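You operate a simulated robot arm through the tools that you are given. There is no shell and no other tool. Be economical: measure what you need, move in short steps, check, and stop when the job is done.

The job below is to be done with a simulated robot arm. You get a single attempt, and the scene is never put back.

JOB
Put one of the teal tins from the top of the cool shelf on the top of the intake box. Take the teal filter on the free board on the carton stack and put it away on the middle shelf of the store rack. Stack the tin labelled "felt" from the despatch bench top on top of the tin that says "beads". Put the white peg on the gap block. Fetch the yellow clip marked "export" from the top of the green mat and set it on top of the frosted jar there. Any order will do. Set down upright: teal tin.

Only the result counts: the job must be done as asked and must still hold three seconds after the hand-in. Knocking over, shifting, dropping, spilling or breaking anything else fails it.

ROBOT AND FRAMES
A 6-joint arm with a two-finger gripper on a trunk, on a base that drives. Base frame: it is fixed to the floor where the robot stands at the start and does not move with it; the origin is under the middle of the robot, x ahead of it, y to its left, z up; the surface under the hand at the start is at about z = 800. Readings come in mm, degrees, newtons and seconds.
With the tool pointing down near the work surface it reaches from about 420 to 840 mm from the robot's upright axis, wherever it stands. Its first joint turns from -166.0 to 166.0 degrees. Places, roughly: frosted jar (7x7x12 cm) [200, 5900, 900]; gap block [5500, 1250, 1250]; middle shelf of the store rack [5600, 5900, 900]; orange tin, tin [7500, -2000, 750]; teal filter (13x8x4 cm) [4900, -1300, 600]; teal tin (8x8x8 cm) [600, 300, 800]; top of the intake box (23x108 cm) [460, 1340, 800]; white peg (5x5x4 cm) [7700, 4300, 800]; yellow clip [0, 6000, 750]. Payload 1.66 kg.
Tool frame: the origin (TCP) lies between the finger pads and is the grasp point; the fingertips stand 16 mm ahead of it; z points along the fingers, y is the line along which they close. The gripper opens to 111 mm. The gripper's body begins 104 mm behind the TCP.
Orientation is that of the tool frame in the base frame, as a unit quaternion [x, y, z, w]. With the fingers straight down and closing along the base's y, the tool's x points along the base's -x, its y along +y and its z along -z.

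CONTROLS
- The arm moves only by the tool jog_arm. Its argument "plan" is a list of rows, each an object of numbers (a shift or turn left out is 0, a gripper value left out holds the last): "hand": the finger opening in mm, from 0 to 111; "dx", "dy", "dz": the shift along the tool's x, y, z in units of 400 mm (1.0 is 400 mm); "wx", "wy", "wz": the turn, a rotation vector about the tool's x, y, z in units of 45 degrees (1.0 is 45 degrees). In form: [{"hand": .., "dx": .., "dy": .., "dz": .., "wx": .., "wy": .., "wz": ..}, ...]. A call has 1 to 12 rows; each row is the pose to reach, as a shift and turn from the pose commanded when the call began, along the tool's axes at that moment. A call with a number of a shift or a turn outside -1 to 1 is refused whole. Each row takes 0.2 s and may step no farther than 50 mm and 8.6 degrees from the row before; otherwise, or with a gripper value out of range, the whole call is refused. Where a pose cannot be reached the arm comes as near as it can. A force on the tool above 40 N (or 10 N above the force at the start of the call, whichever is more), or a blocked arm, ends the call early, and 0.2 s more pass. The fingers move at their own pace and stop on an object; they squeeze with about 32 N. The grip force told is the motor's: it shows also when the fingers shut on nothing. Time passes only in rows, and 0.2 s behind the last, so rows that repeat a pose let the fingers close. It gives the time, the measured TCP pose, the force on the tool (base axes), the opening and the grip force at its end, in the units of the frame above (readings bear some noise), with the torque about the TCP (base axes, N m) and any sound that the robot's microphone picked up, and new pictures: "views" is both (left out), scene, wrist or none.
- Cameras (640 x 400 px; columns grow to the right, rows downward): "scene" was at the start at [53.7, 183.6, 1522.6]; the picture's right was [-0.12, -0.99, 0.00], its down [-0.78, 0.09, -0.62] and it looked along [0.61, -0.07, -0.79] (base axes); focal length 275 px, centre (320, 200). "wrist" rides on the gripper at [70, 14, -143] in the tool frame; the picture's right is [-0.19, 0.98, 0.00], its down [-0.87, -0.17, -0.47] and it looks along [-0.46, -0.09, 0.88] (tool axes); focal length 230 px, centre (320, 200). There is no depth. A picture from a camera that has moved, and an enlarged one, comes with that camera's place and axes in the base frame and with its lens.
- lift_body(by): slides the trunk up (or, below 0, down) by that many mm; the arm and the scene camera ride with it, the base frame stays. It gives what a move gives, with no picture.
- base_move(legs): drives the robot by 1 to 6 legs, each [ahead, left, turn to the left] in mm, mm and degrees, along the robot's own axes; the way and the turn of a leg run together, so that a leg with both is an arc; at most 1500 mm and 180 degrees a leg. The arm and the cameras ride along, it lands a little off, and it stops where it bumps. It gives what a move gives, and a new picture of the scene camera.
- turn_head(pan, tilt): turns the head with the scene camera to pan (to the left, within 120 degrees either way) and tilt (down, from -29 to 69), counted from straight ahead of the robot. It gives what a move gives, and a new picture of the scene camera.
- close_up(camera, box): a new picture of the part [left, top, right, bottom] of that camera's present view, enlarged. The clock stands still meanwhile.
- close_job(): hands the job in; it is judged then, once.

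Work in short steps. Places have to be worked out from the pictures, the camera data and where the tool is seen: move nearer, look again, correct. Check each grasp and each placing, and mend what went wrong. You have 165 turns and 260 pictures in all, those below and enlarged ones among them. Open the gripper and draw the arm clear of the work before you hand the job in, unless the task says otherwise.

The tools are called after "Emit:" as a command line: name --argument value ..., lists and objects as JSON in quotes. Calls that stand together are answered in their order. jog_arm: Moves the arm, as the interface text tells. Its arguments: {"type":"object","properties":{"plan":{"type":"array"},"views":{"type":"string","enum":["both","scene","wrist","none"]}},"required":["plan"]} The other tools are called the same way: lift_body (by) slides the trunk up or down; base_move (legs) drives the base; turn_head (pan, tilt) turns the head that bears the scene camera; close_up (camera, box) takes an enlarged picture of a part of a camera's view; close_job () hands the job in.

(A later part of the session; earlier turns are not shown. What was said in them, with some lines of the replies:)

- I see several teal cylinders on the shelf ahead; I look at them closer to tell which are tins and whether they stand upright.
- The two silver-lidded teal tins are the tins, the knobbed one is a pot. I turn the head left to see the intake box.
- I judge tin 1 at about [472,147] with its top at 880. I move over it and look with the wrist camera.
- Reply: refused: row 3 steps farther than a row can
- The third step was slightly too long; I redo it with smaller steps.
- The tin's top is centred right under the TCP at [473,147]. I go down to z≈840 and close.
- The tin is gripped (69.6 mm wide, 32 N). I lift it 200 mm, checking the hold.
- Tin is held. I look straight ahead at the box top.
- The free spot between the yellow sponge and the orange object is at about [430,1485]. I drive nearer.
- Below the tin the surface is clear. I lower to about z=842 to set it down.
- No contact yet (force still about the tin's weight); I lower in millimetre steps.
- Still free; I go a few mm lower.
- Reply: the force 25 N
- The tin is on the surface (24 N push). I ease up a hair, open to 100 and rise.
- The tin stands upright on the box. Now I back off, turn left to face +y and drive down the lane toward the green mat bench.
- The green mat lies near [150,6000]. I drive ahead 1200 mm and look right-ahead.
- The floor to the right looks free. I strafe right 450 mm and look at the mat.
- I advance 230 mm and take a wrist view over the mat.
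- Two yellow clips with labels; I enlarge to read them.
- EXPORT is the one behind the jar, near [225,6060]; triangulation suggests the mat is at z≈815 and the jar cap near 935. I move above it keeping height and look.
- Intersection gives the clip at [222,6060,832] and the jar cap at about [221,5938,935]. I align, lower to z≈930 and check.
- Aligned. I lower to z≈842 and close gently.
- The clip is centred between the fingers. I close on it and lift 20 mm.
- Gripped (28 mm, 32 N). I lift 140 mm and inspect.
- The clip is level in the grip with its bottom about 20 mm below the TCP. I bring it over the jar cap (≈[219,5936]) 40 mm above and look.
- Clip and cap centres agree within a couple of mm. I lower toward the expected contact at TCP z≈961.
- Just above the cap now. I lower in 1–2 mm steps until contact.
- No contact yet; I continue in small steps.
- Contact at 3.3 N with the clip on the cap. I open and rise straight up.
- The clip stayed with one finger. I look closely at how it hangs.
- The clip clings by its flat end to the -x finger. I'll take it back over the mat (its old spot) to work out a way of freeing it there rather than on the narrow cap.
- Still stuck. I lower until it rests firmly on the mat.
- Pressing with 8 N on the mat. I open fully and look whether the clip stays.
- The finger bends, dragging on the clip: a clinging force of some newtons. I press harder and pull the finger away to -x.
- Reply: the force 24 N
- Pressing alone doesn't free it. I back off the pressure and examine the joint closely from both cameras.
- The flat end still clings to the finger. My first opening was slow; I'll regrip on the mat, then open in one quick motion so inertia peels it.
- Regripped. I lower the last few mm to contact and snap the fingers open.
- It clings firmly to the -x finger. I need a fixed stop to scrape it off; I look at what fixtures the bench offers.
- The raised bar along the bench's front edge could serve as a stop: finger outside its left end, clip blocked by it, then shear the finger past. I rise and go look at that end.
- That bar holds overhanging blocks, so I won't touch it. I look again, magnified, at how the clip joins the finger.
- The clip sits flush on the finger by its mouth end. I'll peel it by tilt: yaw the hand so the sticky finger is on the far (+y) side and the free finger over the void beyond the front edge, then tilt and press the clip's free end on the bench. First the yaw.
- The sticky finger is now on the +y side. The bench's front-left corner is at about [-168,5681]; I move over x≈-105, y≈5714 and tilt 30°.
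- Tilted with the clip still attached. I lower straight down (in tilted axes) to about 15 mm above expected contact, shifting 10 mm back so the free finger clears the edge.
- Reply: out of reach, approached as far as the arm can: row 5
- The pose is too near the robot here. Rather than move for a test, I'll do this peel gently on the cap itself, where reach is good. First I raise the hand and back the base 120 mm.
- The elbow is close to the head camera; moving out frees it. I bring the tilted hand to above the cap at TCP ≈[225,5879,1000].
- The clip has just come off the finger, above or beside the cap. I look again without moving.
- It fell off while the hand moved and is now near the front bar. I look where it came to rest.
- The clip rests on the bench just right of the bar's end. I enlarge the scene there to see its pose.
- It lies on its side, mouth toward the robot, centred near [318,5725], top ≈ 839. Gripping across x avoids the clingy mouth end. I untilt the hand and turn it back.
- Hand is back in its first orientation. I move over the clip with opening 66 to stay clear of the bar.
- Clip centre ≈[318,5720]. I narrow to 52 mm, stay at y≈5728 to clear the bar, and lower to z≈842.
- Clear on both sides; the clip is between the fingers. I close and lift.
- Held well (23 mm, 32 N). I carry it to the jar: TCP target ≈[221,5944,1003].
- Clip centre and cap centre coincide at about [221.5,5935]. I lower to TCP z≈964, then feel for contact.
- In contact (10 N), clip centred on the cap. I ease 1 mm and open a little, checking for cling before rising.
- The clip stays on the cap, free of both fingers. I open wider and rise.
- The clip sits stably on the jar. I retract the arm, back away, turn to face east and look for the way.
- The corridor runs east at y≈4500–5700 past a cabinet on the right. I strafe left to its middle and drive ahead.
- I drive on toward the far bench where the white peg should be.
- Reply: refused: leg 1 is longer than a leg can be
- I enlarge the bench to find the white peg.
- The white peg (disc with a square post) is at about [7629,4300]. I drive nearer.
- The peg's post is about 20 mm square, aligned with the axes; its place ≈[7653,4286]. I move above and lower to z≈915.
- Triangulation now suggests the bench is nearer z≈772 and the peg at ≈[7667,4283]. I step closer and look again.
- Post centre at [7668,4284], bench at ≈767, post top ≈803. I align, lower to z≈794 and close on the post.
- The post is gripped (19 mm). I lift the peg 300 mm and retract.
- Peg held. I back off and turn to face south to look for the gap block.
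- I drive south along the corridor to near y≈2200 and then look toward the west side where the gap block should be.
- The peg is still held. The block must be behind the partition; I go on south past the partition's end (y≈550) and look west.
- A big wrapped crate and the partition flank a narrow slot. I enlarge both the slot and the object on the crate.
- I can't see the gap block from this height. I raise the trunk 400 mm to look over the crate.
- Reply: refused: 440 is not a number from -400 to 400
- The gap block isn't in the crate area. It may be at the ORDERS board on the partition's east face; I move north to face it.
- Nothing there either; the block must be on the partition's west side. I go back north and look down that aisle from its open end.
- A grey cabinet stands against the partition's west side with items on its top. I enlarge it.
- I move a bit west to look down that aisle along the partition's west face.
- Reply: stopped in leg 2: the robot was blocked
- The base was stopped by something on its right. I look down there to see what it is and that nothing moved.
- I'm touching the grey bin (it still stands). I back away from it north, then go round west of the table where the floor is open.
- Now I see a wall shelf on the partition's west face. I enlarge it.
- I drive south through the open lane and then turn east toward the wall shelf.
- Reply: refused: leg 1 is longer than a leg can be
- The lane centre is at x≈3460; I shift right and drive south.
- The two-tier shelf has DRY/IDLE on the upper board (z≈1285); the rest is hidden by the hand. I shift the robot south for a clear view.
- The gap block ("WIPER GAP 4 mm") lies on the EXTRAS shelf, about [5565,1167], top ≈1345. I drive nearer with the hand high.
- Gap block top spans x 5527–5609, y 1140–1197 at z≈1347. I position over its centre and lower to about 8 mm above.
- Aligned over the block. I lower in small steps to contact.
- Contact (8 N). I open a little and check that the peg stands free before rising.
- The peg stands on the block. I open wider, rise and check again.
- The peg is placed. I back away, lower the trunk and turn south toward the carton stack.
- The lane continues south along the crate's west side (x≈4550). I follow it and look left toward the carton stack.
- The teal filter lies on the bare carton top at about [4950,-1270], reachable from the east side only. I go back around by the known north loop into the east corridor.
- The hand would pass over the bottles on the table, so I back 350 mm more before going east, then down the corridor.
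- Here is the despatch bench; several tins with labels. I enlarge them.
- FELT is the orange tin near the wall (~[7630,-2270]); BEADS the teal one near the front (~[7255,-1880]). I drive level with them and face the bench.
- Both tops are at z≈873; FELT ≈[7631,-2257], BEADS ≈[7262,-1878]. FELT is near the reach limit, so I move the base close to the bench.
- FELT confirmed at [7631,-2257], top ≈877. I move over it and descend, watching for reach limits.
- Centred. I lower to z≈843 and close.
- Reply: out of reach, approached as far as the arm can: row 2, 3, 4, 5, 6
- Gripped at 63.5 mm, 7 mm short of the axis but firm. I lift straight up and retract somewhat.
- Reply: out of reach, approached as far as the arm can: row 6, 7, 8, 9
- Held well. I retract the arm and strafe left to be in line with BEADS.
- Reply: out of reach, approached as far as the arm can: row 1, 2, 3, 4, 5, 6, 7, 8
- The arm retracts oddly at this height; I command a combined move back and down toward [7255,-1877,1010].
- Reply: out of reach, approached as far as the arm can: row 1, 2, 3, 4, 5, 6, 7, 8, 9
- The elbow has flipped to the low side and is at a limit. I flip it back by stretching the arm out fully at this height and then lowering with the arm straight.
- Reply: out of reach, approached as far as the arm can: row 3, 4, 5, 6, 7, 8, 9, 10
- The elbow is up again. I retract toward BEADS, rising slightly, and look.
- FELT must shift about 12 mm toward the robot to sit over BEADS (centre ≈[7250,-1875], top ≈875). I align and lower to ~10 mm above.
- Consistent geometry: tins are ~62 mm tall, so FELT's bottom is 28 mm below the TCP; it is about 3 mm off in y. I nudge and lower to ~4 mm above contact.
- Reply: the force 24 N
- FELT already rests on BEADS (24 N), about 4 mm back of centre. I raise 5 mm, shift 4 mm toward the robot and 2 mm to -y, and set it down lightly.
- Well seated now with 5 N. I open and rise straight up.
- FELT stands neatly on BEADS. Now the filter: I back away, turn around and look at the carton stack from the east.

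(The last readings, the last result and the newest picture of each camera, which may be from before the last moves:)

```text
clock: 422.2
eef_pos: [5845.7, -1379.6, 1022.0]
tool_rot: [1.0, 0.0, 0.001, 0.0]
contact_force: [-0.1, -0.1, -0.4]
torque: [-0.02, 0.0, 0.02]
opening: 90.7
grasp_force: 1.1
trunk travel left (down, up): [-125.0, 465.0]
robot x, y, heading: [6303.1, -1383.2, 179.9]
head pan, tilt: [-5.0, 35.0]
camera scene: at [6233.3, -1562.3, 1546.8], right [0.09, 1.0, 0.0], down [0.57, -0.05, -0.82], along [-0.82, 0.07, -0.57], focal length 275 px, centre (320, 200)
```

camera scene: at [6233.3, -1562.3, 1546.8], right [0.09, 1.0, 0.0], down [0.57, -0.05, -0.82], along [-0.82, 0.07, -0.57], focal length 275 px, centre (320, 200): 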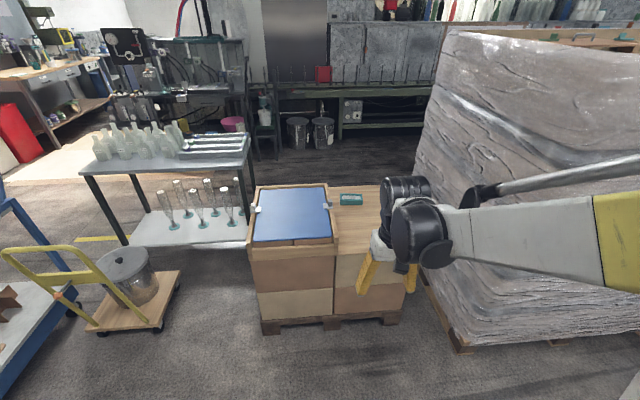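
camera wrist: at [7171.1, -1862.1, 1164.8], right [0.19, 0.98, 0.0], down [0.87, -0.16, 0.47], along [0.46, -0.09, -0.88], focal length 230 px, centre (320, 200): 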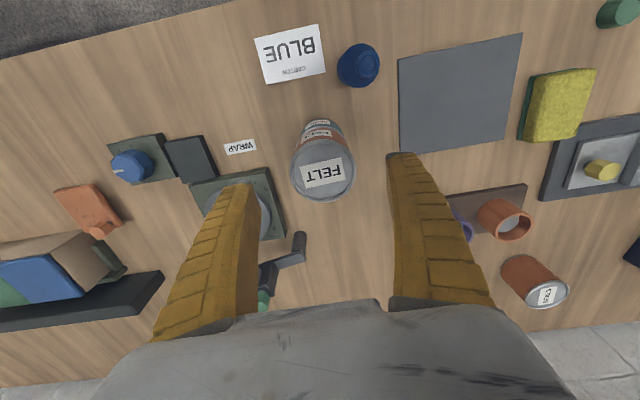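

The filter lies at ≈[4949,-1272,640], its 13 cm side along y, so I must grip across x. I drive up to the stack, lower the trunk and turn the wrist 90°.

Emit:
base_move --legs '[[680, -105, 0.2]]'

Emit:
jog_arm --plan '[{"wz": 0.17, "hand": 111}, {"wz": 0.34}, {"wz": 0.51}, {"wz": 0.68}, {"wz": 0.85}, {"wz": 1.0}]' --views "none"

Emit:
jog_arm --plan '[{"wz": 0.17}, {"wz": 0.34}, {"wz": 0.51}, {"wz": 0.68}, {"wz": 0.85}, {"wz": 1.0}]' --views "none"

Emit:
lift_body --by -120

```text
clock: 426.0
eef_pos: [5158.8, -1275.0, 1021.6]
tool_rot: [1.0, 0.0, 0.001, 0.001]
contact_force: [0.9, 0.4, -0.6]
torque: [0.02, -0.04, 0.03]
opening: 90.9
grasp_force: 0.4
trunk travel left (down, up): [-125.0, 465.0]
robot x, y, heading: [5614.3, -1277.4, 179.9]
head pan, tilt: [-5.0, 35.0]
camera scene: at [5546.6, -1457.6, 1546.7], right [0.09, 1.0, 0.0], down [0.57, -0.05, -0.82], along [-0.82, 0.07, -0.57], focal length 275 px, centre (320, 200)
```

scene: 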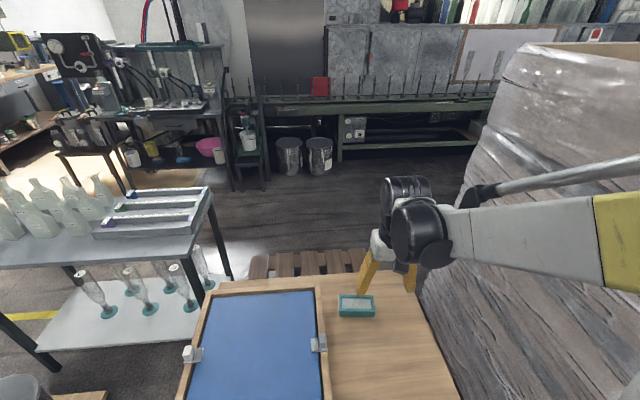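

```text
clock: 427.4
eef_pos: [5158.4, -1275.1, 1021.5]
tool_rot: [0.924, -0.383, 0.0, 0.0]
contact_force: [0.2, 0.1, 0.4]
torque: [0.02, 0.02, -0.02]
opening: 110.8
grasp_force: 0.1
trunk travel left (down, up): [-125.0, 465.0]
robot x, y, heading: [5616.0, -1278.6, 180.1]
head pan, tilt: [-5.0, 35.0]
```

```text
clock: 428.8
eef_pos: [5158.6, -1275.2, 1022.4]
tool_rot: [-0.706, 0.708, 0.0, 0.001]
contact_force: [0.5, -0.1, 0.9]
torque: [0.05, 0.0, 0.02]
opening: 110.9
grasp_force: 0.1
trunk travel left (down, up): [-125.0, 465.0]
robot x, y, heading: [5618.3, -1276.2, 180.2]
head pan, tilt: [-5.0, 35.0]
```

```text
clock: 430.3
eef_pos: [5158.8, -1276.3, 902.7]
tool_rot: [-0.707, 0.707, 0.0, 0.002]
contact_force: [0.7, 0.0, 0.8]
torque: [-0.02, -0.03, 0.0]
opening: 111.0
grasp_force: 0.1
trunk travel left (down, up): [-5.0, 585.0]
robot x, y, heading: [5615.0, -1275.7, 180.0]
head pan, tilt: [-5.0, 35.0]
```

I move over the filter at z≈800 and look with the wrist camera.

Emit:
jog_arm --plan '[{"dy": 0.1, "dz": 0.04}, {"dy": 0.2, "dz": 0.08}, {"dy": 0.3, "dz": 0.12}, {"dy": 0.4, "dz": 0.16}, {"dy": 0.5, "dz": 0.2, "dx": -0.01}, {"dy": 0.52, "dz": 0.25, "dx": -0.015}]' --views "both"

Emit:
close_up --camera "wrist" --box '[230, 100, 420, 230]'

```text
clock: 431.7
eef_pos: [4949.8, -1268.7, 800.9]
tool_rot: [-0.707, 0.708, -0.001, 0.0]
contact_force: [0.1, 0.1, -0.1]
torque: [0.02, 0.02, 0.01]
opening: 110.8
grasp_force: 0.1
trunk travel left (down, up): [-5.0, 585.0]
robot x, y, heading: [5611.3, -1275.3, 180.0]
head pan, tilt: [-5.0, 35.0]
camera scene: at [5546.6, -1457.6, 1426.7], right [0.09, 1.0, 0.0], down [0.57, -0.05, -0.82], along [-0.82, 0.07, -0.57], focal length 275 px, centre (320, 200)
camera wrist: at [4936.8, -1337.7, 943.5], right [-0.98, 0.19, 0.0], down [0.17, 0.87, 0.47], along [0.09, 0.46, -0.88], focal length 230 px, centre (320, 200)
```

scene: 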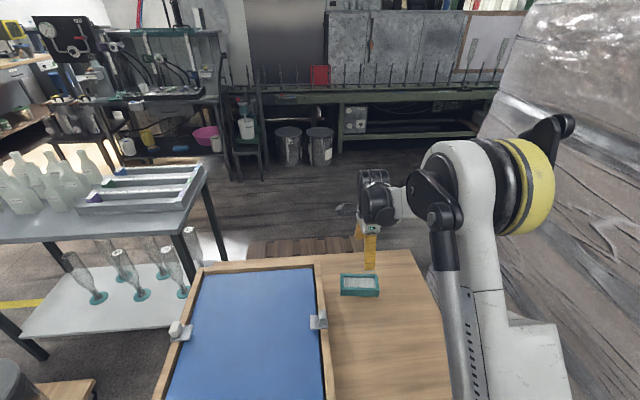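
wrist: 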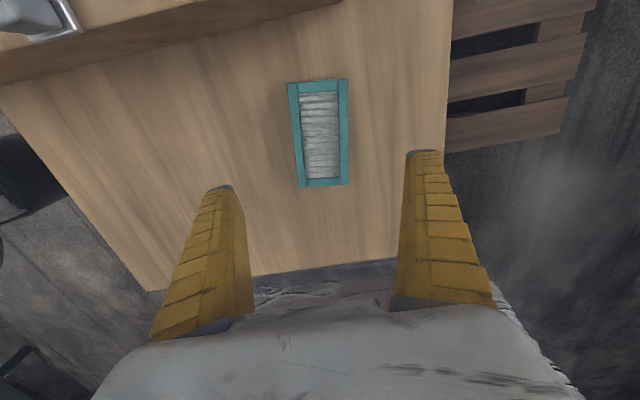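

```text
3.08 times, centred on (325, 165) of wrist
camera zoom: at [4936.8, -1337.7, 943.5], right [-0.98, 0.19, 0.0], down [0.17, 0.87, 0.47], along [0.09, 0.46, -0.88], focal length 708 px, centre (305, 308)
```

zoom: 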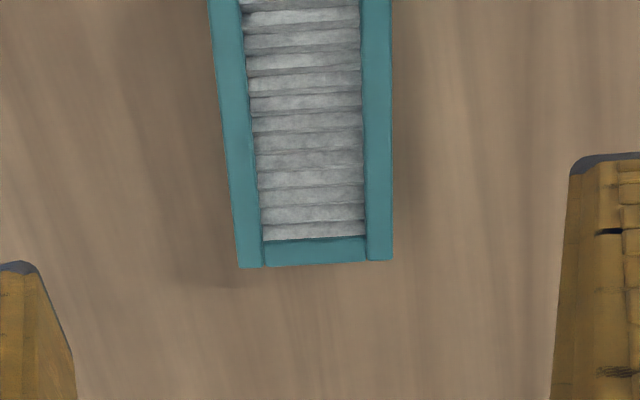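

The filter's centre is [4947,-1271], turned about 6° clockwise. I rotate to match and descend to z≈665, then check.

Emit:
jog_arm --plan '[{"dx": 0.006, "dy": 0.007, "dz": 0.1, "wz": 0.13}, {"dx": 0.006, "dy": 0.007, "dz": 0.2, "wz": 0.13}, {"dx": 0.006, "dy": 0.007, "dz": 0.3, "wz": 0.13}, {"dx": 0.006, "dy": 0.007, "dz": 0.34, "wz": 0.13}, {"dx": 0.006, "dy": 0.007, "dz": 0.34, "wz": 0.13}]' --views "wrist"

```text
clock: 432.9
eef_pos: [4947.6, -1271.1, 665.5]
tool_rot: [-0.67, 0.742, -0.001, 0.001]
contact_force: [0.0, -0.2, -0.5]
torque: [-0.01, -0.02, 0.02]
opening: 110.8
grasp_force: 0.1
trunk travel left (down, up): [-5.0, 585.0]
robot x, y, heading: [5614.4, -1278.3, 180.1]
head pan, tilt: [-5.0, 35.0]
camera wrist: at [4928.0, -1338.8, 808.1], right [-0.96, 0.29, 0.0], down [0.25, 0.84, 0.47], along [0.14, 0.45, -0.88], focal length 230 px, centre (320, 200)
```

wrist: 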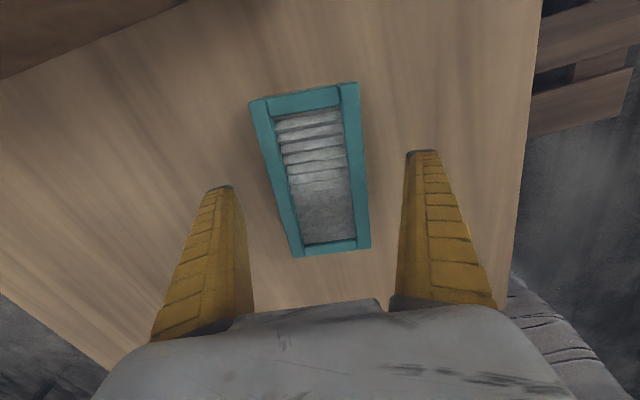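

Well aligned between the fingers. I descend to z≈641 and close.

Emit:
jog_arm --plan '[{"dz": 0.04}, {"dz": 0.06}, {"dz": 0.06, "hand": 50}, {"dz": 0.06, "hand": 50}, {"dz": 0.06, "hand": 50}]' --views "wrist"

```text
clock: 434.1
eef_pos: [4948.4, -1271.9, 640.9]
tool_rot: [-0.671, 0.742, -0.001, 0.001]
contact_force: [0.2, -0.2, -0.1]
torque: [0.0, -0.03, -0.02]
opening: 69.0
grasp_force: 31.8
trunk travel left (down, up): [-5.0, 585.0]
robot x, y, heading: [5611.7, -1279.2, 179.9]
head pan, tilt: [-5.0, 35.0]
camera wrist: at [4927.4, -1338.7, 783.9], right [-0.96, 0.29, 0.0], down [0.25, 0.84, 0.47], along [0.14, 0.45, -0.88], focal length 230 px, centre (320, 200)
```

wrist: 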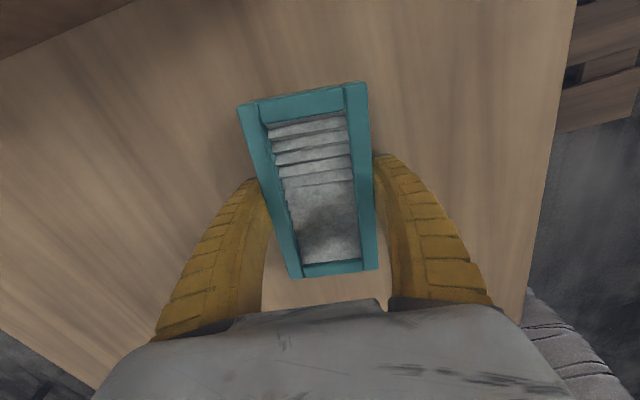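

Gripped (69 mm, 32 N). I lift and raise the trunk back.

Emit:
jog_arm --plan '[{"dz": -0.05}, {"dz": -0.15}, {"dz": -0.25}, {"dz": -0.35}, {"dz": -0.45}, {"dz": -0.55}, {"dz": -0.65}]' --views "wrist"

Emit:
lift_body --by 120

Emit:
base_move --legs '[[-760, 0, 0], [0, 0, -90]]'

```text
clock: 435.7
eef_pos: [4946.3, -1272.9, 901.8]
tool_rot: [-0.67, 0.742, 0.0, 0.0]
contact_force: [0.5, 0.9, -0.8]
torque: [0.0, -0.04, 0.0]
opening: 68.6
grasp_force: 31.7
trunk travel left (down, up): [-5.0, 585.0]
robot x, y, heading: [5615.1, -1278.9, 180.0]
head pan, tilt: [-5.0, 35.0]
camera wrist: at [4926.6, -1339.6, 1043.7], right [-0.96, 0.29, 0.0], down [0.25, 0.84, 0.47], along [0.14, 0.45, -0.88], focal length 230 px, centre (320, 200)
```

wrist: 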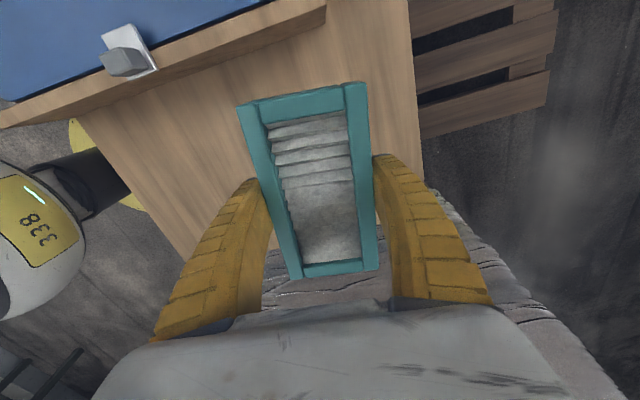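

```text
clock: 437.2
eef_pos: [4946.6, -1272.4, 1020.6]
tool_rot: [-0.67, 0.742, -0.001, 0.0]
contact_force: [-0.8, -0.2, -0.7]
torque: [0.02, -0.02, 0.0]
opening: 68.7
grasp_force: 32.0
trunk travel left (down, up): [-125.0, 465.0]
robot x, y, heading: [5615.4, -1276.2, 179.9]
head pan, tilt: [-5.0, 35.0]
```

```text
clock: 445.2
eef_pos: [6391.9, -611.3, 1021.9]
tool_rot: [0.053, 0.999, -0.001, 0.0]
contact_force: [0.6, -0.6, 0.1]
torque: [0.01, 0.01, 0.01]
opening: 68.6
grasp_force: 32.4
trunk travel left (down, up): [-125.0, 465.0]
robot x, y, heading: [6384.0, -1282.0, 89.6]
head pan, tilt: [-5.0, 35.0]
camera scene: at [6200.7, -1208.5, 1546.8], right [1.0, -0.09, 0.0], down [-0.05, -0.57, -0.82], along [0.08, 0.82, -0.57], focal length 275 px, centre (320, 200)
```

scene: 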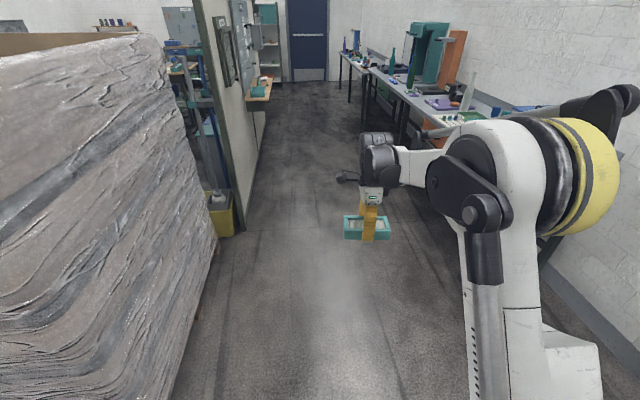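

Filter held. I drive north along the corridor.

Emit:
base_move --legs '[[1500, 0, 0.4], [1500, 0, 0], [1500, 0, 0], [1250, 0, 0]]'

Emit:
turn_head --pan 40 --tilt 20

```text
clock: 472.6
eef_pos: [6410.6, 5144.8, 1021.4]
tool_rot: [0.053, 0.999, 0.0, 0.001]
contact_force: [-0.4, 0.6, -1.5]
torque: [0.0, -0.02, -0.02]
opening: 68.7
grasp_force: 31.8
trunk travel left (down, up): [-125.0, 465.0]
robot x, y, heading: [6407.1, 4479.4, 89.9]
head pan, tilt: [-5.0, 35.0]
camera scene: at [6221.4, 4547.2, 1546.7], right [1.0, -0.09, 0.0], down [-0.05, -0.57, -0.82], along [0.08, 0.82, -0.57], focal length 275 px, centre (320, 200)
```

scene: 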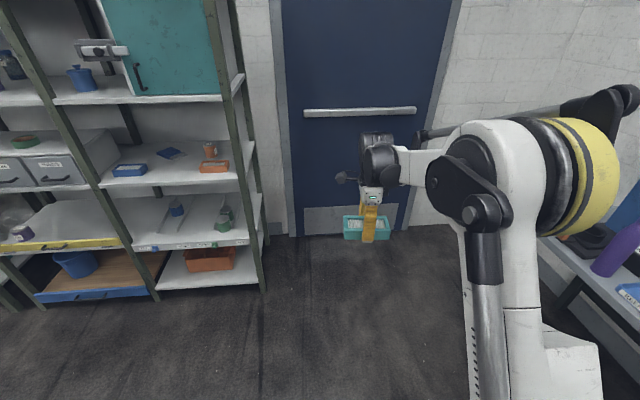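

```text
clock: 473.8
eef_pos: [6412.0, 5144.5, 1021.9]
tool_rot: [0.052, 0.999, -0.001, 0.001]
contact_force: [0.3, -1.0, -2.0]
torque: [0.02, 0.04, 0.01]
opening: 68.6
grasp_force: 32.1
trunk travel left (down, up): [-125.0, 465.0]
robot x, y, heading: [6406.0, 4472.8, 89.7]
head pan, tilt: [40.0, 20.0]
camera scene: at [6153.8, 4531.0, 1570.6], right [0.77, 0.64, 0.0], down [0.22, -0.26, -0.94], along [-0.6, 0.72, -0.34], focal length 275 px, centre (320, 200)
```

scene: 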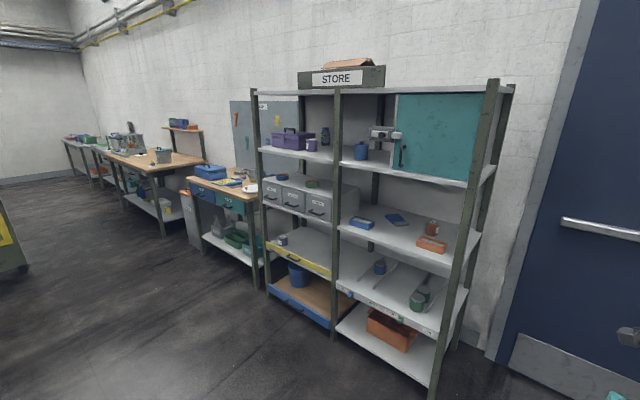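

The rack's middle shelf (third of five, z≈860) has the drawers, a blue box and orange tray. I enlarge it to find free room.

Emit:
close_up --camera "scene" --box '[250, 140, 510, 320]'

```text
2.22 times, centred on (380, 230) of scene
camera zoom: at [6153.8, 4531.0, 1570.6], right [0.77, 0.64, 0.0], down [0.22, -0.26, -0.94], along [-0.6, 0.72, -0.34], focal length 611 px, centre (187, 133)
```

zoom: 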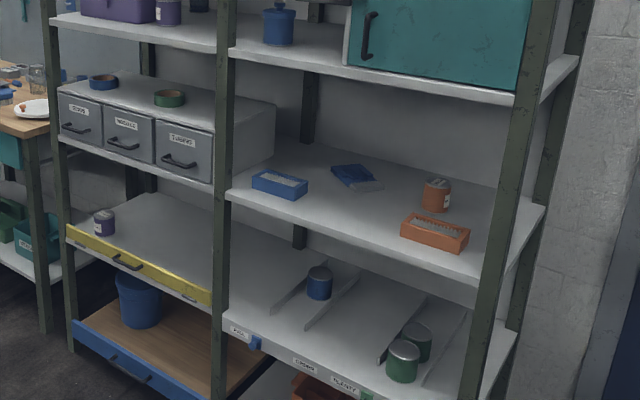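

I move in front of the right bay for a straight look.

Emit:
base_move --legs '[[250, 700, 0]]'

Emit:
turn_head --pan -8 --tilt 32

Emit:
close_up --camera "scene" --box '[120, 80, 440, 280]'

```text
clock: 477.8
eef_pos: [5718.8, 5400.4, 1022.4]
tool_rot: [0.054, 0.999, 0.0, -0.001]
contact_force: [0.3, 0.8, 0.0]
torque: [-0.03, 0.0, -0.01]
opening: 68.8
grasp_force: 32.0
trunk travel left (down, up): [-125.0, 465.0]
robot x, y, heading: [5709.6, 4730.6, 89.4]
head pan, tilt: [40.0, 20.0]
camera scene: at [5458.2, 4787.5, 1570.6], right [0.77, 0.64, 0.0], down [0.22, -0.26, -0.94], along [-0.6, 0.73, -0.34], focal length 275 px, centre (320, 200)
```

scene: 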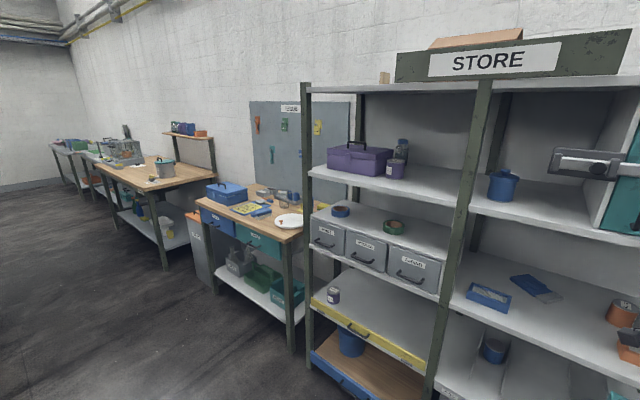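

```text
clock: 478.9
eef_pos: [5720.5, 5400.8, 1021.4]
tool_rot: [0.056, 0.998, -0.001, 0.0]
contact_force: [0.0, -0.3, 0.1]
torque: [0.01, -0.05, 0.0]
opening: 68.4
grasp_force: 32.0
trunk travel left (down, up): [-125.0, 465.0]
robot x, y, heading: [5703.9, 4726.4, 89.4]
head pan, tilt: [-8.0, 32.0]
camera scene: at [5530.9, 4804.0, 1551.4], right [0.99, -0.15, 0.0], down [-0.08, -0.52, -0.85], along [0.13, 0.84, -0.53], focal length 275 px, centre (320, 200)
```

scene: 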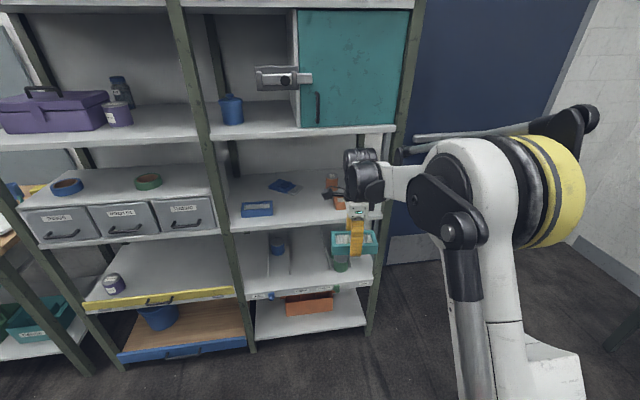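

```text
2.00 times, centred on (280, 180) of scene
camera zoom: at [5530.9, 4804.0, 1551.4], right [0.99, -0.15, 0.0], down [-0.08, -0.52, -0.85], along [0.13, 0.84, -0.53], focal length 550 px, centre (400, 240)
```

zoom: 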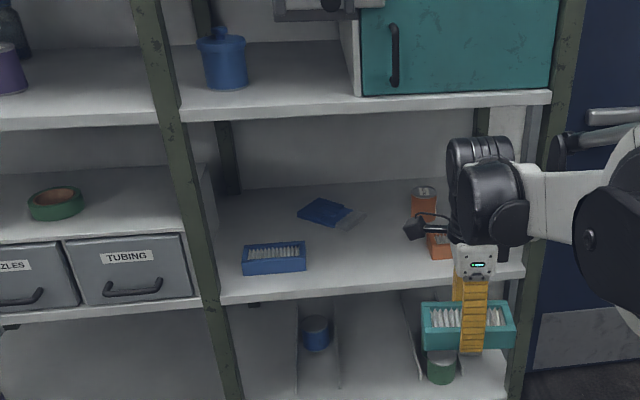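

Middle shelf is at z≈885 (front edge y≈5710, next shelf's underside ≈1227), with free room at x 5480–5740 between the blue and orange filters. I first turn the hand back so the filter's long side points into the shelf, and retract.

Emit:
jog_arm --plan '[{"wz": -0.17}, {"wz": -0.34}, {"wz": -0.51}, {"wz": -0.68}, {"wz": -0.85}, {"wz": -1.0}]' --views "none"

Emit:
jog_arm --plan '[{"wz": -0.18}, {"wz": -0.36}, {"wz": -0.54}, {"wz": -0.72}, {"wz": -0.88}, {"wz": -1.0}]' --views "none"

Emit:
jog_arm --plan '[{"wz": -0.13}, {"wz": -0.13, "dx": 0.1}, {"wz": -0.13, "dx": 0.2}, {"wz": -0.13, "dx": 0.3}, {"wz": -0.13, "dx": 0.4}, {"wz": -0.13, "dx": 0.48}]' --views "wrist"

```text
clock: 480.3
eef_pos: [5719.4, 5399.7, 1019.5]
tool_rot: [-0.332, 0.943, 0.0, 0.0]
contact_force: [-0.2, -0.1, -1.3]
torque: [-0.01, 0.0, 0.03]
opening: 68.6
grasp_force: 32.1
trunk travel left (down, up): [-125.0, 465.0]
robot x, y, heading: [5709.1, 4732.7, 89.1]
head pan, tilt: [-8.0, 32.0]
```

```text
clock: 481.7
eef_pos: [5720.4, 5399.6, 1020.5]
tool_rot: [-0.668, 0.744, 0.0, -0.001]
contact_force: [-0.5, 0.4, -0.6]
torque: [-0.01, 0.03, 0.04]
opening: 68.9
grasp_force: 31.8
trunk travel left (down, up): [-125.0, 465.0]
robot x, y, heading: [5711.3, 4726.6, 89.5]
head pan, tilt: [-8.0, 32.0]
```

```text
clock: 483.1
eef_pos: [5699.3, 5208.9, 1021.6]
tool_rot: [-0.704, 0.71, -0.001, 0.0]
contact_force: [0.3, 0.0, -0.4]
torque: [-0.04, -0.01, 0.03]
opening: 68.9
grasp_force: 31.8
trunk travel left (down, up): [-125.0, 465.0]
robot x, y, heading: [5706.3, 4735.4, 89.5]
head pan, tilt: [-8.0, 32.0]
camera wrist: at [5685.3, 5140.1, 1163.7], right [-0.98, 0.2, 0.0], down [0.17, 0.86, 0.47], along [0.09, 0.46, -0.88], focal length 230 px, centre (320, 200)
```

wrist: 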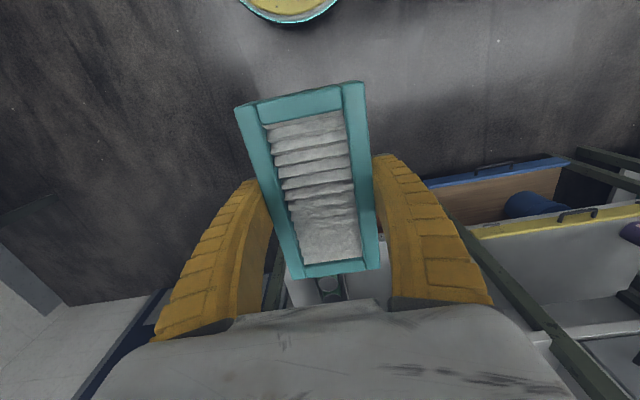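

I drive to stand before the free spot and tilt the hand 40° (fingers forward).

Emit:
base_move --legs '[[290, 92, 0]]'

Emit:
jog_arm --plan '[{"wy": -0.18}, {"wy": -0.36}, {"wy": -0.54}, {"wy": -0.72}, {"wy": -0.89}, {"wy": -0.89}]' --views "both"

```text
clock: 485.2
eef_pos: [5611.9, 5503.3, 1020.1]
tool_rot: [-0.703, 0.711, -0.001, -0.001]
contact_force: [-0.1, -0.2, -0.9]
torque: [0.0, -0.01, -0.01]
opening: 68.8
grasp_force: 31.6
trunk travel left (down, up): [-125.0, 465.0]
robot x, y, heading: [5623.8, 5027.0, 89.4]
head pan, tilt: [-8.0, 32.0]
camera scene: at [5442.4, 5097.4, 1551.3], right [0.99, -0.15, 0.0], down [-0.08, -0.52, -0.85], along [0.13, 0.84, -0.53], focal length 275 px, centre (320, 200)
```

scene: 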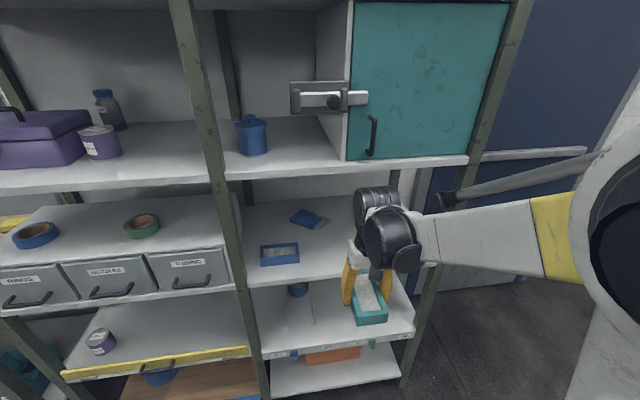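

```text
clock: 486.6
eef_pos: [5610.5, 5502.1, 1020.5]
tool_rot: [-0.661, 0.667, 0.242, 0.243]
contact_force: [0.2, 0.5, -0.7]
torque: [0.0, -0.01, -0.02]
opening: 68.8
grasp_force: 32.2
trunk travel left (down, up): [-125.0, 465.0]
robot x, y, heading: [5621.0, 5026.4, 89.0]
head pan, tilt: [-8.0, 32.0]
camera scene: at [5442.5, 5096.8, 1551.4], right [0.99, -0.15, 0.0], down [-0.08, -0.52, -0.85], along [0.13, 0.84, -0.53], focal length 275 px, centre (320, 200)
camera wrist: at [5596.6, 5357.9, 1085.1], right [-0.98, 0.15, 0.12], down [0.17, 0.36, 0.92], along [0.1, 0.92, -0.38], focal length 230 px, centre (320, 200)
```

scene: 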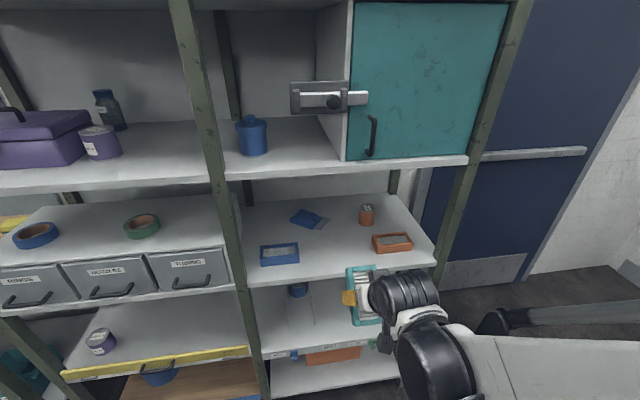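
wrist: 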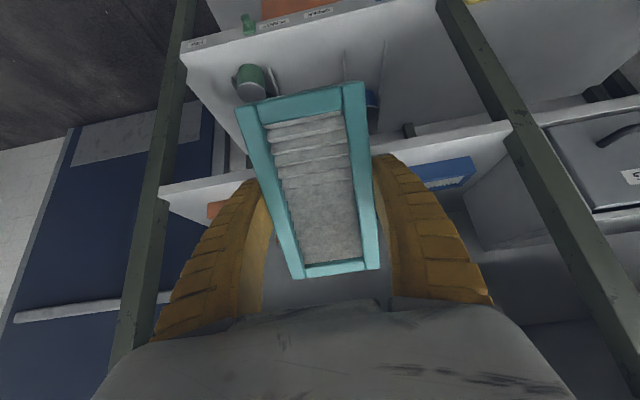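

Blue filter at [5415,5801], orange at [5815,5802]: the spot at x≈5610 is free. I move in partway on a gentle descending line and check.

Emit:
jog_arm --plan '[{"dx": -0.065, "dz": 0.082}, {"dx": -0.131, "dz": 0.164}, {"dx": -0.196, "dz": 0.246}, {"dx": -0.262, "dz": 0.328}, {"dx": -0.327, "dz": 0.41}]' --views "both"

```text
clock: 487.8
eef_pos: [5613.9, 5709.2, 980.7]
tool_rot: [-0.661, 0.668, 0.24, 0.243]
contact_force: [-0.4, 0.2, -0.5]
torque: [0.01, -0.03, -0.01]
opening: 68.8
grasp_force: 31.8
trunk travel left (down, up): [-125.0, 465.0]
robot x, y, heading: [5622.4, 5022.1, 89.4]
head pan, tilt: [-8.0, 32.0]
camera scene: at [5442.5, 5097.5, 1551.3], right [0.99, -0.15, 0.0], down [-0.08, -0.52, -0.85], along [0.13, 0.84, -0.53], focal length 275 px, centre (320, 200)
camera wrist: at [5598.0, 5563.9, 1044.3], right [-0.98, 0.15, 0.12], down [0.17, 0.36, 0.92], along [0.1, 0.92, -0.38], focal length 230 px, centre (320, 200)
```

scene: 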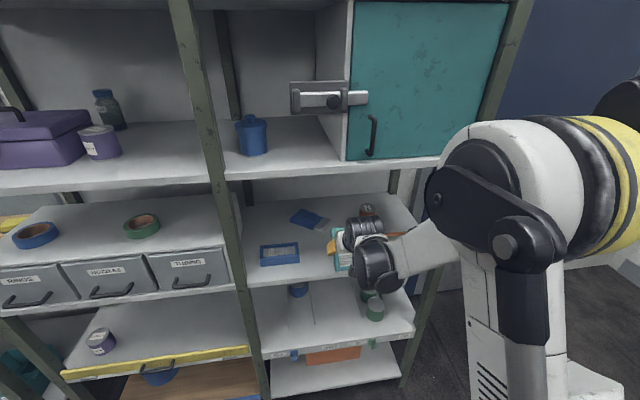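
wrist: 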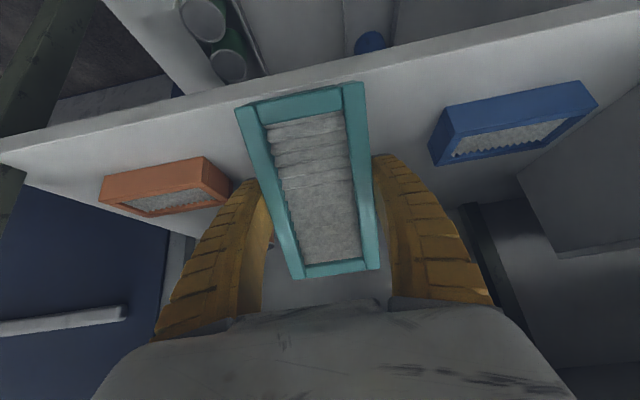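

Clear on both sides. I continue in to y≈5790, z≈962.

Emit:
jog_arm --plan '[{"dx": -0.065, "dz": 0.083}, {"dx": -0.126, "dz": 0.1645}, {"dx": -0.126, "dz": 0.1645}]' --views "both"

Emit:
close_up --camera "scene" --box '[230, 150, 450, 300]'

```text
clock: 488.6
eef_pos: [5613.0, 5789.0, 963.6]
tool_rot: [-0.661, 0.668, 0.241, 0.244]
contact_force: [0.1, -0.7, -1.1]
torque: [-0.01, 0.02, 0.02]
opening: 69.0
grasp_force: 32.3
trunk travel left (down, up): [-125.0, 465.0]
robot x, y, heading: [5616.7, 5022.2, 89.5]
head pan, tilt: [-8.0, 32.0]
camera scene: at [5442.5, 5096.7, 1551.5], right [0.99, -0.15, 0.0], down [-0.08, -0.52, -0.85], along [0.13, 0.84, -0.53], focal length 275 px, centre (320, 200)
camera wrist: at [5598.2, 5644.9, 1026.5], right [-0.98, 0.15, 0.12], down [0.17, 0.36, 0.92], along [0.1, 0.92, -0.38], focal length 230 px, centre (320, 200)
```

scene: 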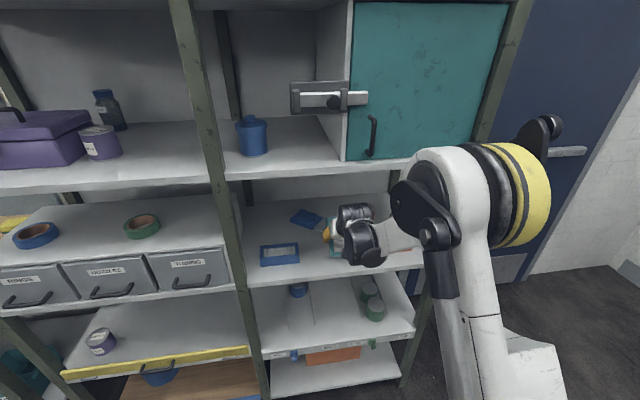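
wrist: 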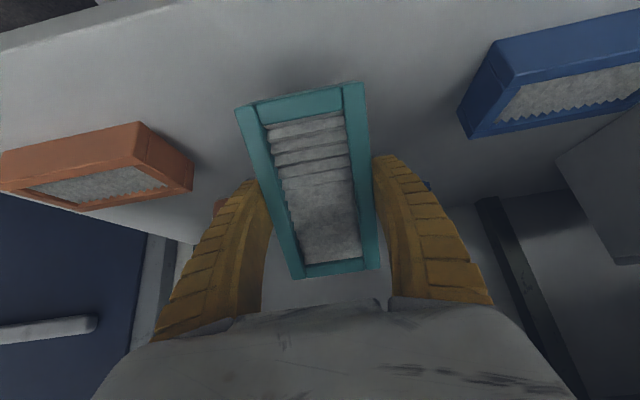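

```text
2.67 times, centred on (340, 225) of scene
camera zoom: at [5442.5, 5096.7, 1551.5], right [0.99, -0.15, 0.0], down [-0.08, -0.52, -0.85], along [0.13, 0.84, -0.53], focal length 734 px, centre (267, 133)
```

zoom: 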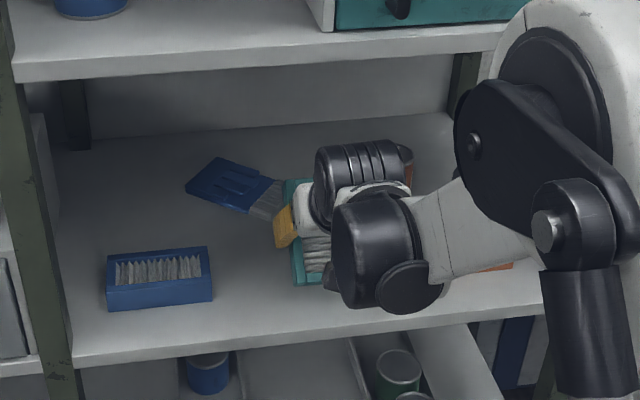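

Now I lower until the filter's near edge touches the shelf (expected TCP z≈942).

Emit:
jog_arm --plan '[{"dx": 0.016, "dz": 0.019}, {"dx": 0.0289, "dz": 0.0345}, {"dx": 0.0354, "dz": 0.0421}, {"dx": 0.0354, "dz": 0.0421}]' --views "wrist"

```text
clock: 489.6
eef_pos: [5612.8, 5789.2, 939.9]
tool_rot: [-0.662, 0.667, 0.241, 0.243]
contact_force: [-0.2, -1.0, -0.7]
torque: [-0.03, 0.0, -0.02]
opening: 68.7
grasp_force: 32.1
trunk travel left (down, up): [-125.0, 465.0]
robot x, y, heading: [5624.4, 5023.7, 89.7]
head pan, tilt: [-8.0, 32.0]
camera wrist: at [5598.9, 5644.9, 1003.9], right [-0.98, 0.15, 0.12], down [0.17, 0.36, 0.92], along [0.1, 0.92, -0.38], focal length 230 px, centre (320, 200)
```

wrist: 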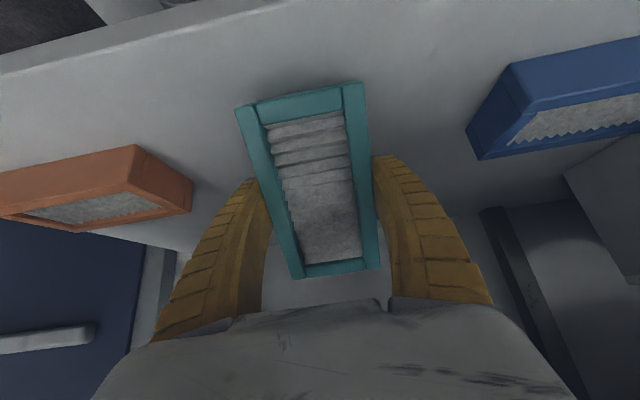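

Not touching yet; I lower by small steps.

Emit:
jog_arm --plan '[{"dx": 0.005, "dz": 0.006}, {"dx": 0.01, "dz": 0.012}, {"dx": 0.014, "dz": 0.017}, {"dx": 0.014, "dz": 0.017}]' --views "none"

```text
clock: 490.6
eef_pos: [5613.1, 5788.0, 932.0]
tool_rot: [-0.662, 0.667, 0.242, 0.243]
contact_force: [-0.3, 8.2, 20.6]
torque: [-0.34, 0.02, -0.05]
opening: 68.8
grasp_force: 32.2
trunk travel left (down, up): [-125.0, 465.0]
robot x, y, heading: [5623.6, 5026.1, 89.4]
head pan, tilt: [-8.0, 32.0]
```

Contact (20 N). I follow the pivot arc (forward and down) so the filter rotates flat in the grip.

Emit:
jog_arm --plan '[{"dx": -0.006, "dz": 0.012}, {"dx": -0.011, "dz": 0.0233}, {"dx": -0.012, "dz": 0.038}, {"dx": -0.0122, "dz": 0.0527}]' --views "wrist"

```text
clock: 491.6
eef_pos: [5614.0, 5805.9, 919.0]
tool_rot: [-0.662, 0.667, 0.241, 0.244]
contact_force: [0.4, -4.1, 11.1]
torque: [-0.67, 0.01, 0.01]
opening: 69.0
grasp_force: 32.0
trunk travel left (down, up): [-125.0, 465.0]
robot x, y, heading: [5616.4, 5018.3, 89.3]
head pan, tilt: [-8.0, 32.0]
camera wrist: at [5599.5, 5661.2, 982.7], right [-0.98, 0.15, 0.12], down [0.17, 0.36, 0.92], along [0.1, 0.92, -0.38], focal length 230 px, centre (320, 200)
```

wrist: 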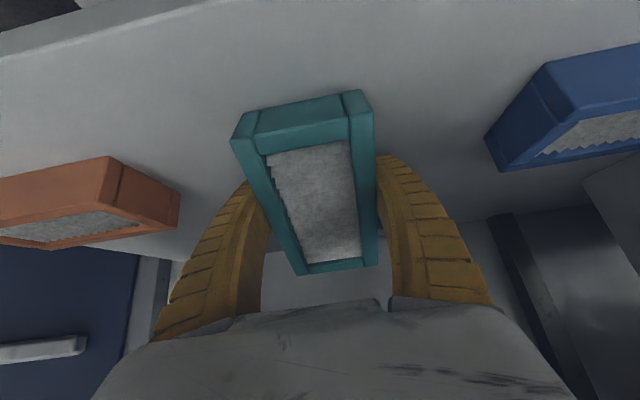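

It pivots nicely. I continue until nearly flat (TCP z≈900).

Emit:
jog_arm --plan '[{"dx": 0.002, "dz": 0.015}, {"dx": 0.004, "dz": 0.0293}, {"dx": 0.008, "dz": 0.042}, {"dx": 0.011, "dz": 0.05}]' --views "wrist"

Emit:
close_up --camera "scene" --box '[230, 180, 450, 300]'

```text
clock: 492.6
eef_pos: [5614.7, 5814.9, 899.8]
tool_rot: [-0.661, 0.667, 0.242, 0.244]
contact_force: [-0.2, -1.6, 12.7]
torque: [-0.76, 0.05, -0.03]
opening: 69.0
grasp_force: 32.5
trunk travel left (down, up): [-125.0, 465.0]
robot x, y, heading: [5616.4, 5023.5, 89.1]
head pan, tilt: [-8.0, 32.0]
camera wrist: at [5599.7, 5670.7, 964.4], right [-0.98, 0.15, 0.12], down [0.17, 0.36, 0.92], along [0.1, 0.92, -0.38], focal length 230 px, centre (320, 200)
```

wrist: 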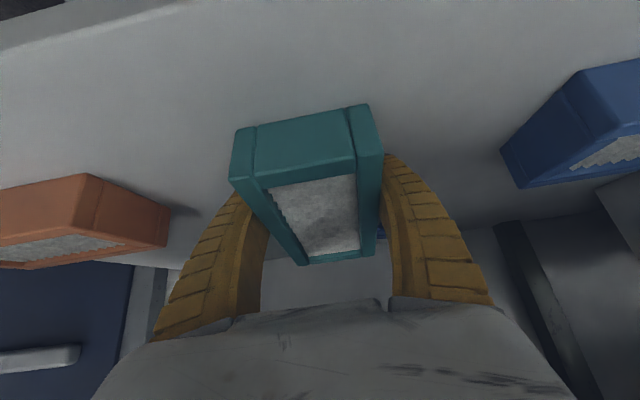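

```text
2.91 times, centred on (340, 240) of scene
camera zoom: at [5442.5, 5095.4, 1551.5], right [0.99, -0.15, 0.0], down [-0.08, -0.52, -0.85], along [0.13, 0.84, -0.53], focal length 800 px, centre (262, 84)
```

zoom: 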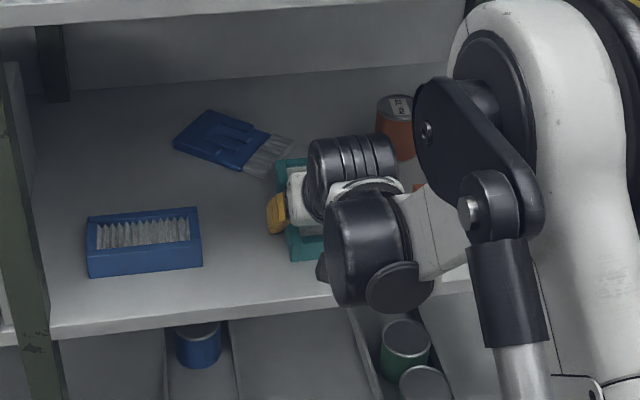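

Practically flat on the shelf. I open the fingers and check that it stays.

Emit:
jog_arm --plan '[{"hand": 80}, {"hand": 95}, {"hand": 95}]' --views "wrist"

```text
clock: 493.4
eef_pos: [5614.5, 5815.5, 900.4]
tool_rot: [-0.662, 0.667, 0.241, 0.243]
contact_force: [-0.4, 0.9, 0.0]
torque: [-0.01, 0.01, -0.02]
opening: 95.9
grasp_force: 0.1
trunk travel left (down, up): [-125.0, 465.0]
robot x, y, heading: [5618.2, 5022.6, 89.5]
head pan, tilt: [-8.0, 32.0]
camera wrist: at [5599.7, 5671.4, 963.6], right [-0.98, 0.15, 0.12], down [0.17, 0.36, 0.92], along [0.1, 0.92, -0.38], focal length 230 px, centre (320, 200)
```

wrist: 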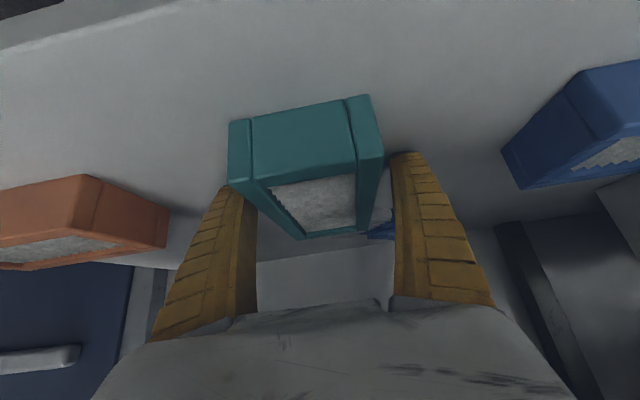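

The filter lies flat and free. I withdraw the hand back along its axis and then out of the rack.

Emit:
jog_arm --plan '[{"dz": -0.05}, {"dz": -0.11}, {"dz": -0.17}, {"dx": 0.07, "dz": -0.24}, {"dx": 0.14, "dz": -0.31}, {"dx": 0.21, "dz": -0.38}, {"dx": 0.28, "dz": -0.45}, {"dx": 0.35, "dz": -0.52}, {"dx": 0.42, "dz": -0.59}, {"dx": 0.46, "dz": -0.66}]' --views "both"

Emit:
close_up --camera "scene" --box '[230, 180, 450, 300]'

```text
clock: 495.6
eef_pos: [5613.4, 5504.5, 984.7]
tool_rot: [-0.662, 0.667, 0.24, 0.243]
contact_force: [0.1, -0.1, 0.0]
torque: [0.02, 0.0, -0.01]
opening: 95.7
grasp_force: 0.6
trunk travel left (down, up): [-125.0, 465.0]
robot x, y, heading: [5620.3, 5025.7, 89.6]
head pan, tilt: [-8.0, 32.0]
camera scene: at [5442.6, 5096.0, 1551.5], right [0.99, -0.15, 0.0], down [-0.08, -0.52, -0.85], along [0.13, 0.84, -0.53], focal length 275 px, centre (320, 200)
camera wrist: at [5597.1, 5359.2, 1048.7], right [-0.98, 0.15, 0.12], down [0.17, 0.36, 0.92], along [0.1, 0.92, -0.38], focal length 230 px, centre (320, 200)
```

scene: 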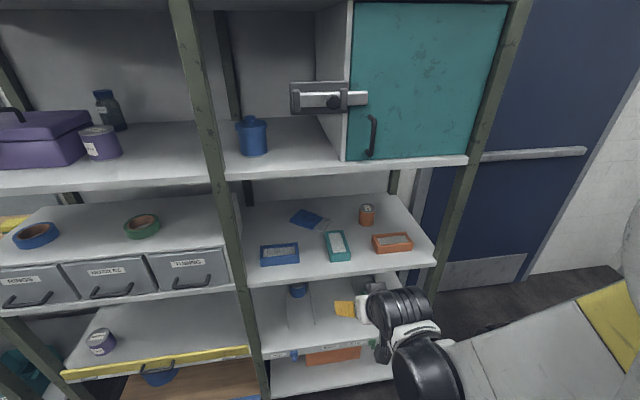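
wrist: 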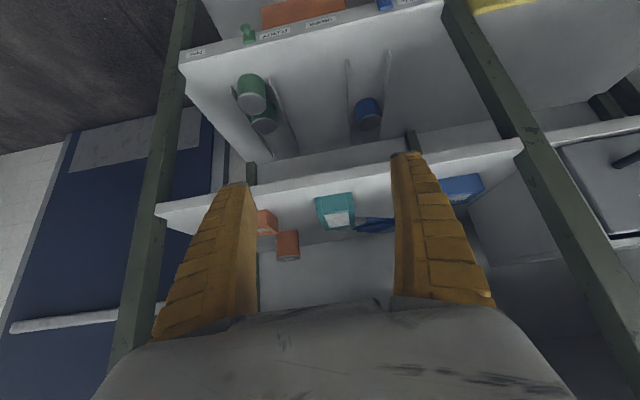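

```text
2.91 times, centred on (340, 240) of scene
camera zoom: at [5442.6, 5096.0, 1551.5], right [0.99, -0.15, 0.0], down [-0.08, -0.52, -0.85], along [0.13, 0.84, -0.53], focal length 800 px, centre (262, 84)
```

zoom: 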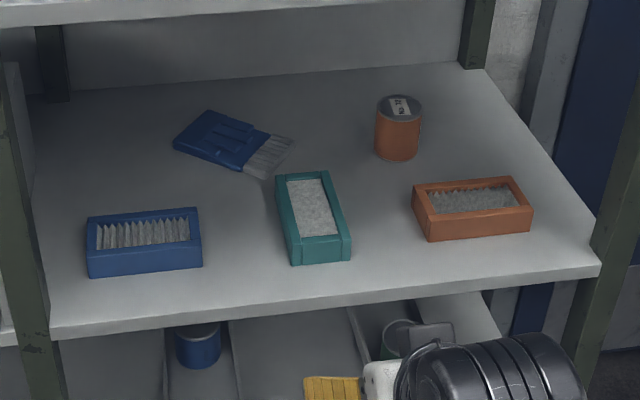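

The filter lies flat on the middle shelf, the arm is clear and the gripper open. All five placements are done, so I hand the job in.

Emit:
close_job

```text
The job is handed in.
```

I've handed the job in with all five placements made, but two mishaps along the way could count against it.

**Placements**
- **Teal tin:** upright on top of the intake box, between the sponge and the brush.
- **Teal filter:** flat on the middle shelf of the store rack.
- **"Felt" tin:** stacked on the "beads" tin on the despatch bench.
- **White peg:** standing on the gap block, the one labelled "WIPER GAP 4 mm".
- **"Export" clip:** on the cap of the frosted jar, lying on its side.

**Mishaps**
- **Clip dropped once:** it stuck to one finger, came loose while the arm was moving and landed on the bench by the green mat. I picked it up and placed it again. I saw no damage.
- **Grey bin bumped:** the base bumped into something beside the grey bin near the "aisle closed" signs, almost certainly the bin itself. It was still standing afterwards, but I can't rule out that it moved slightly.
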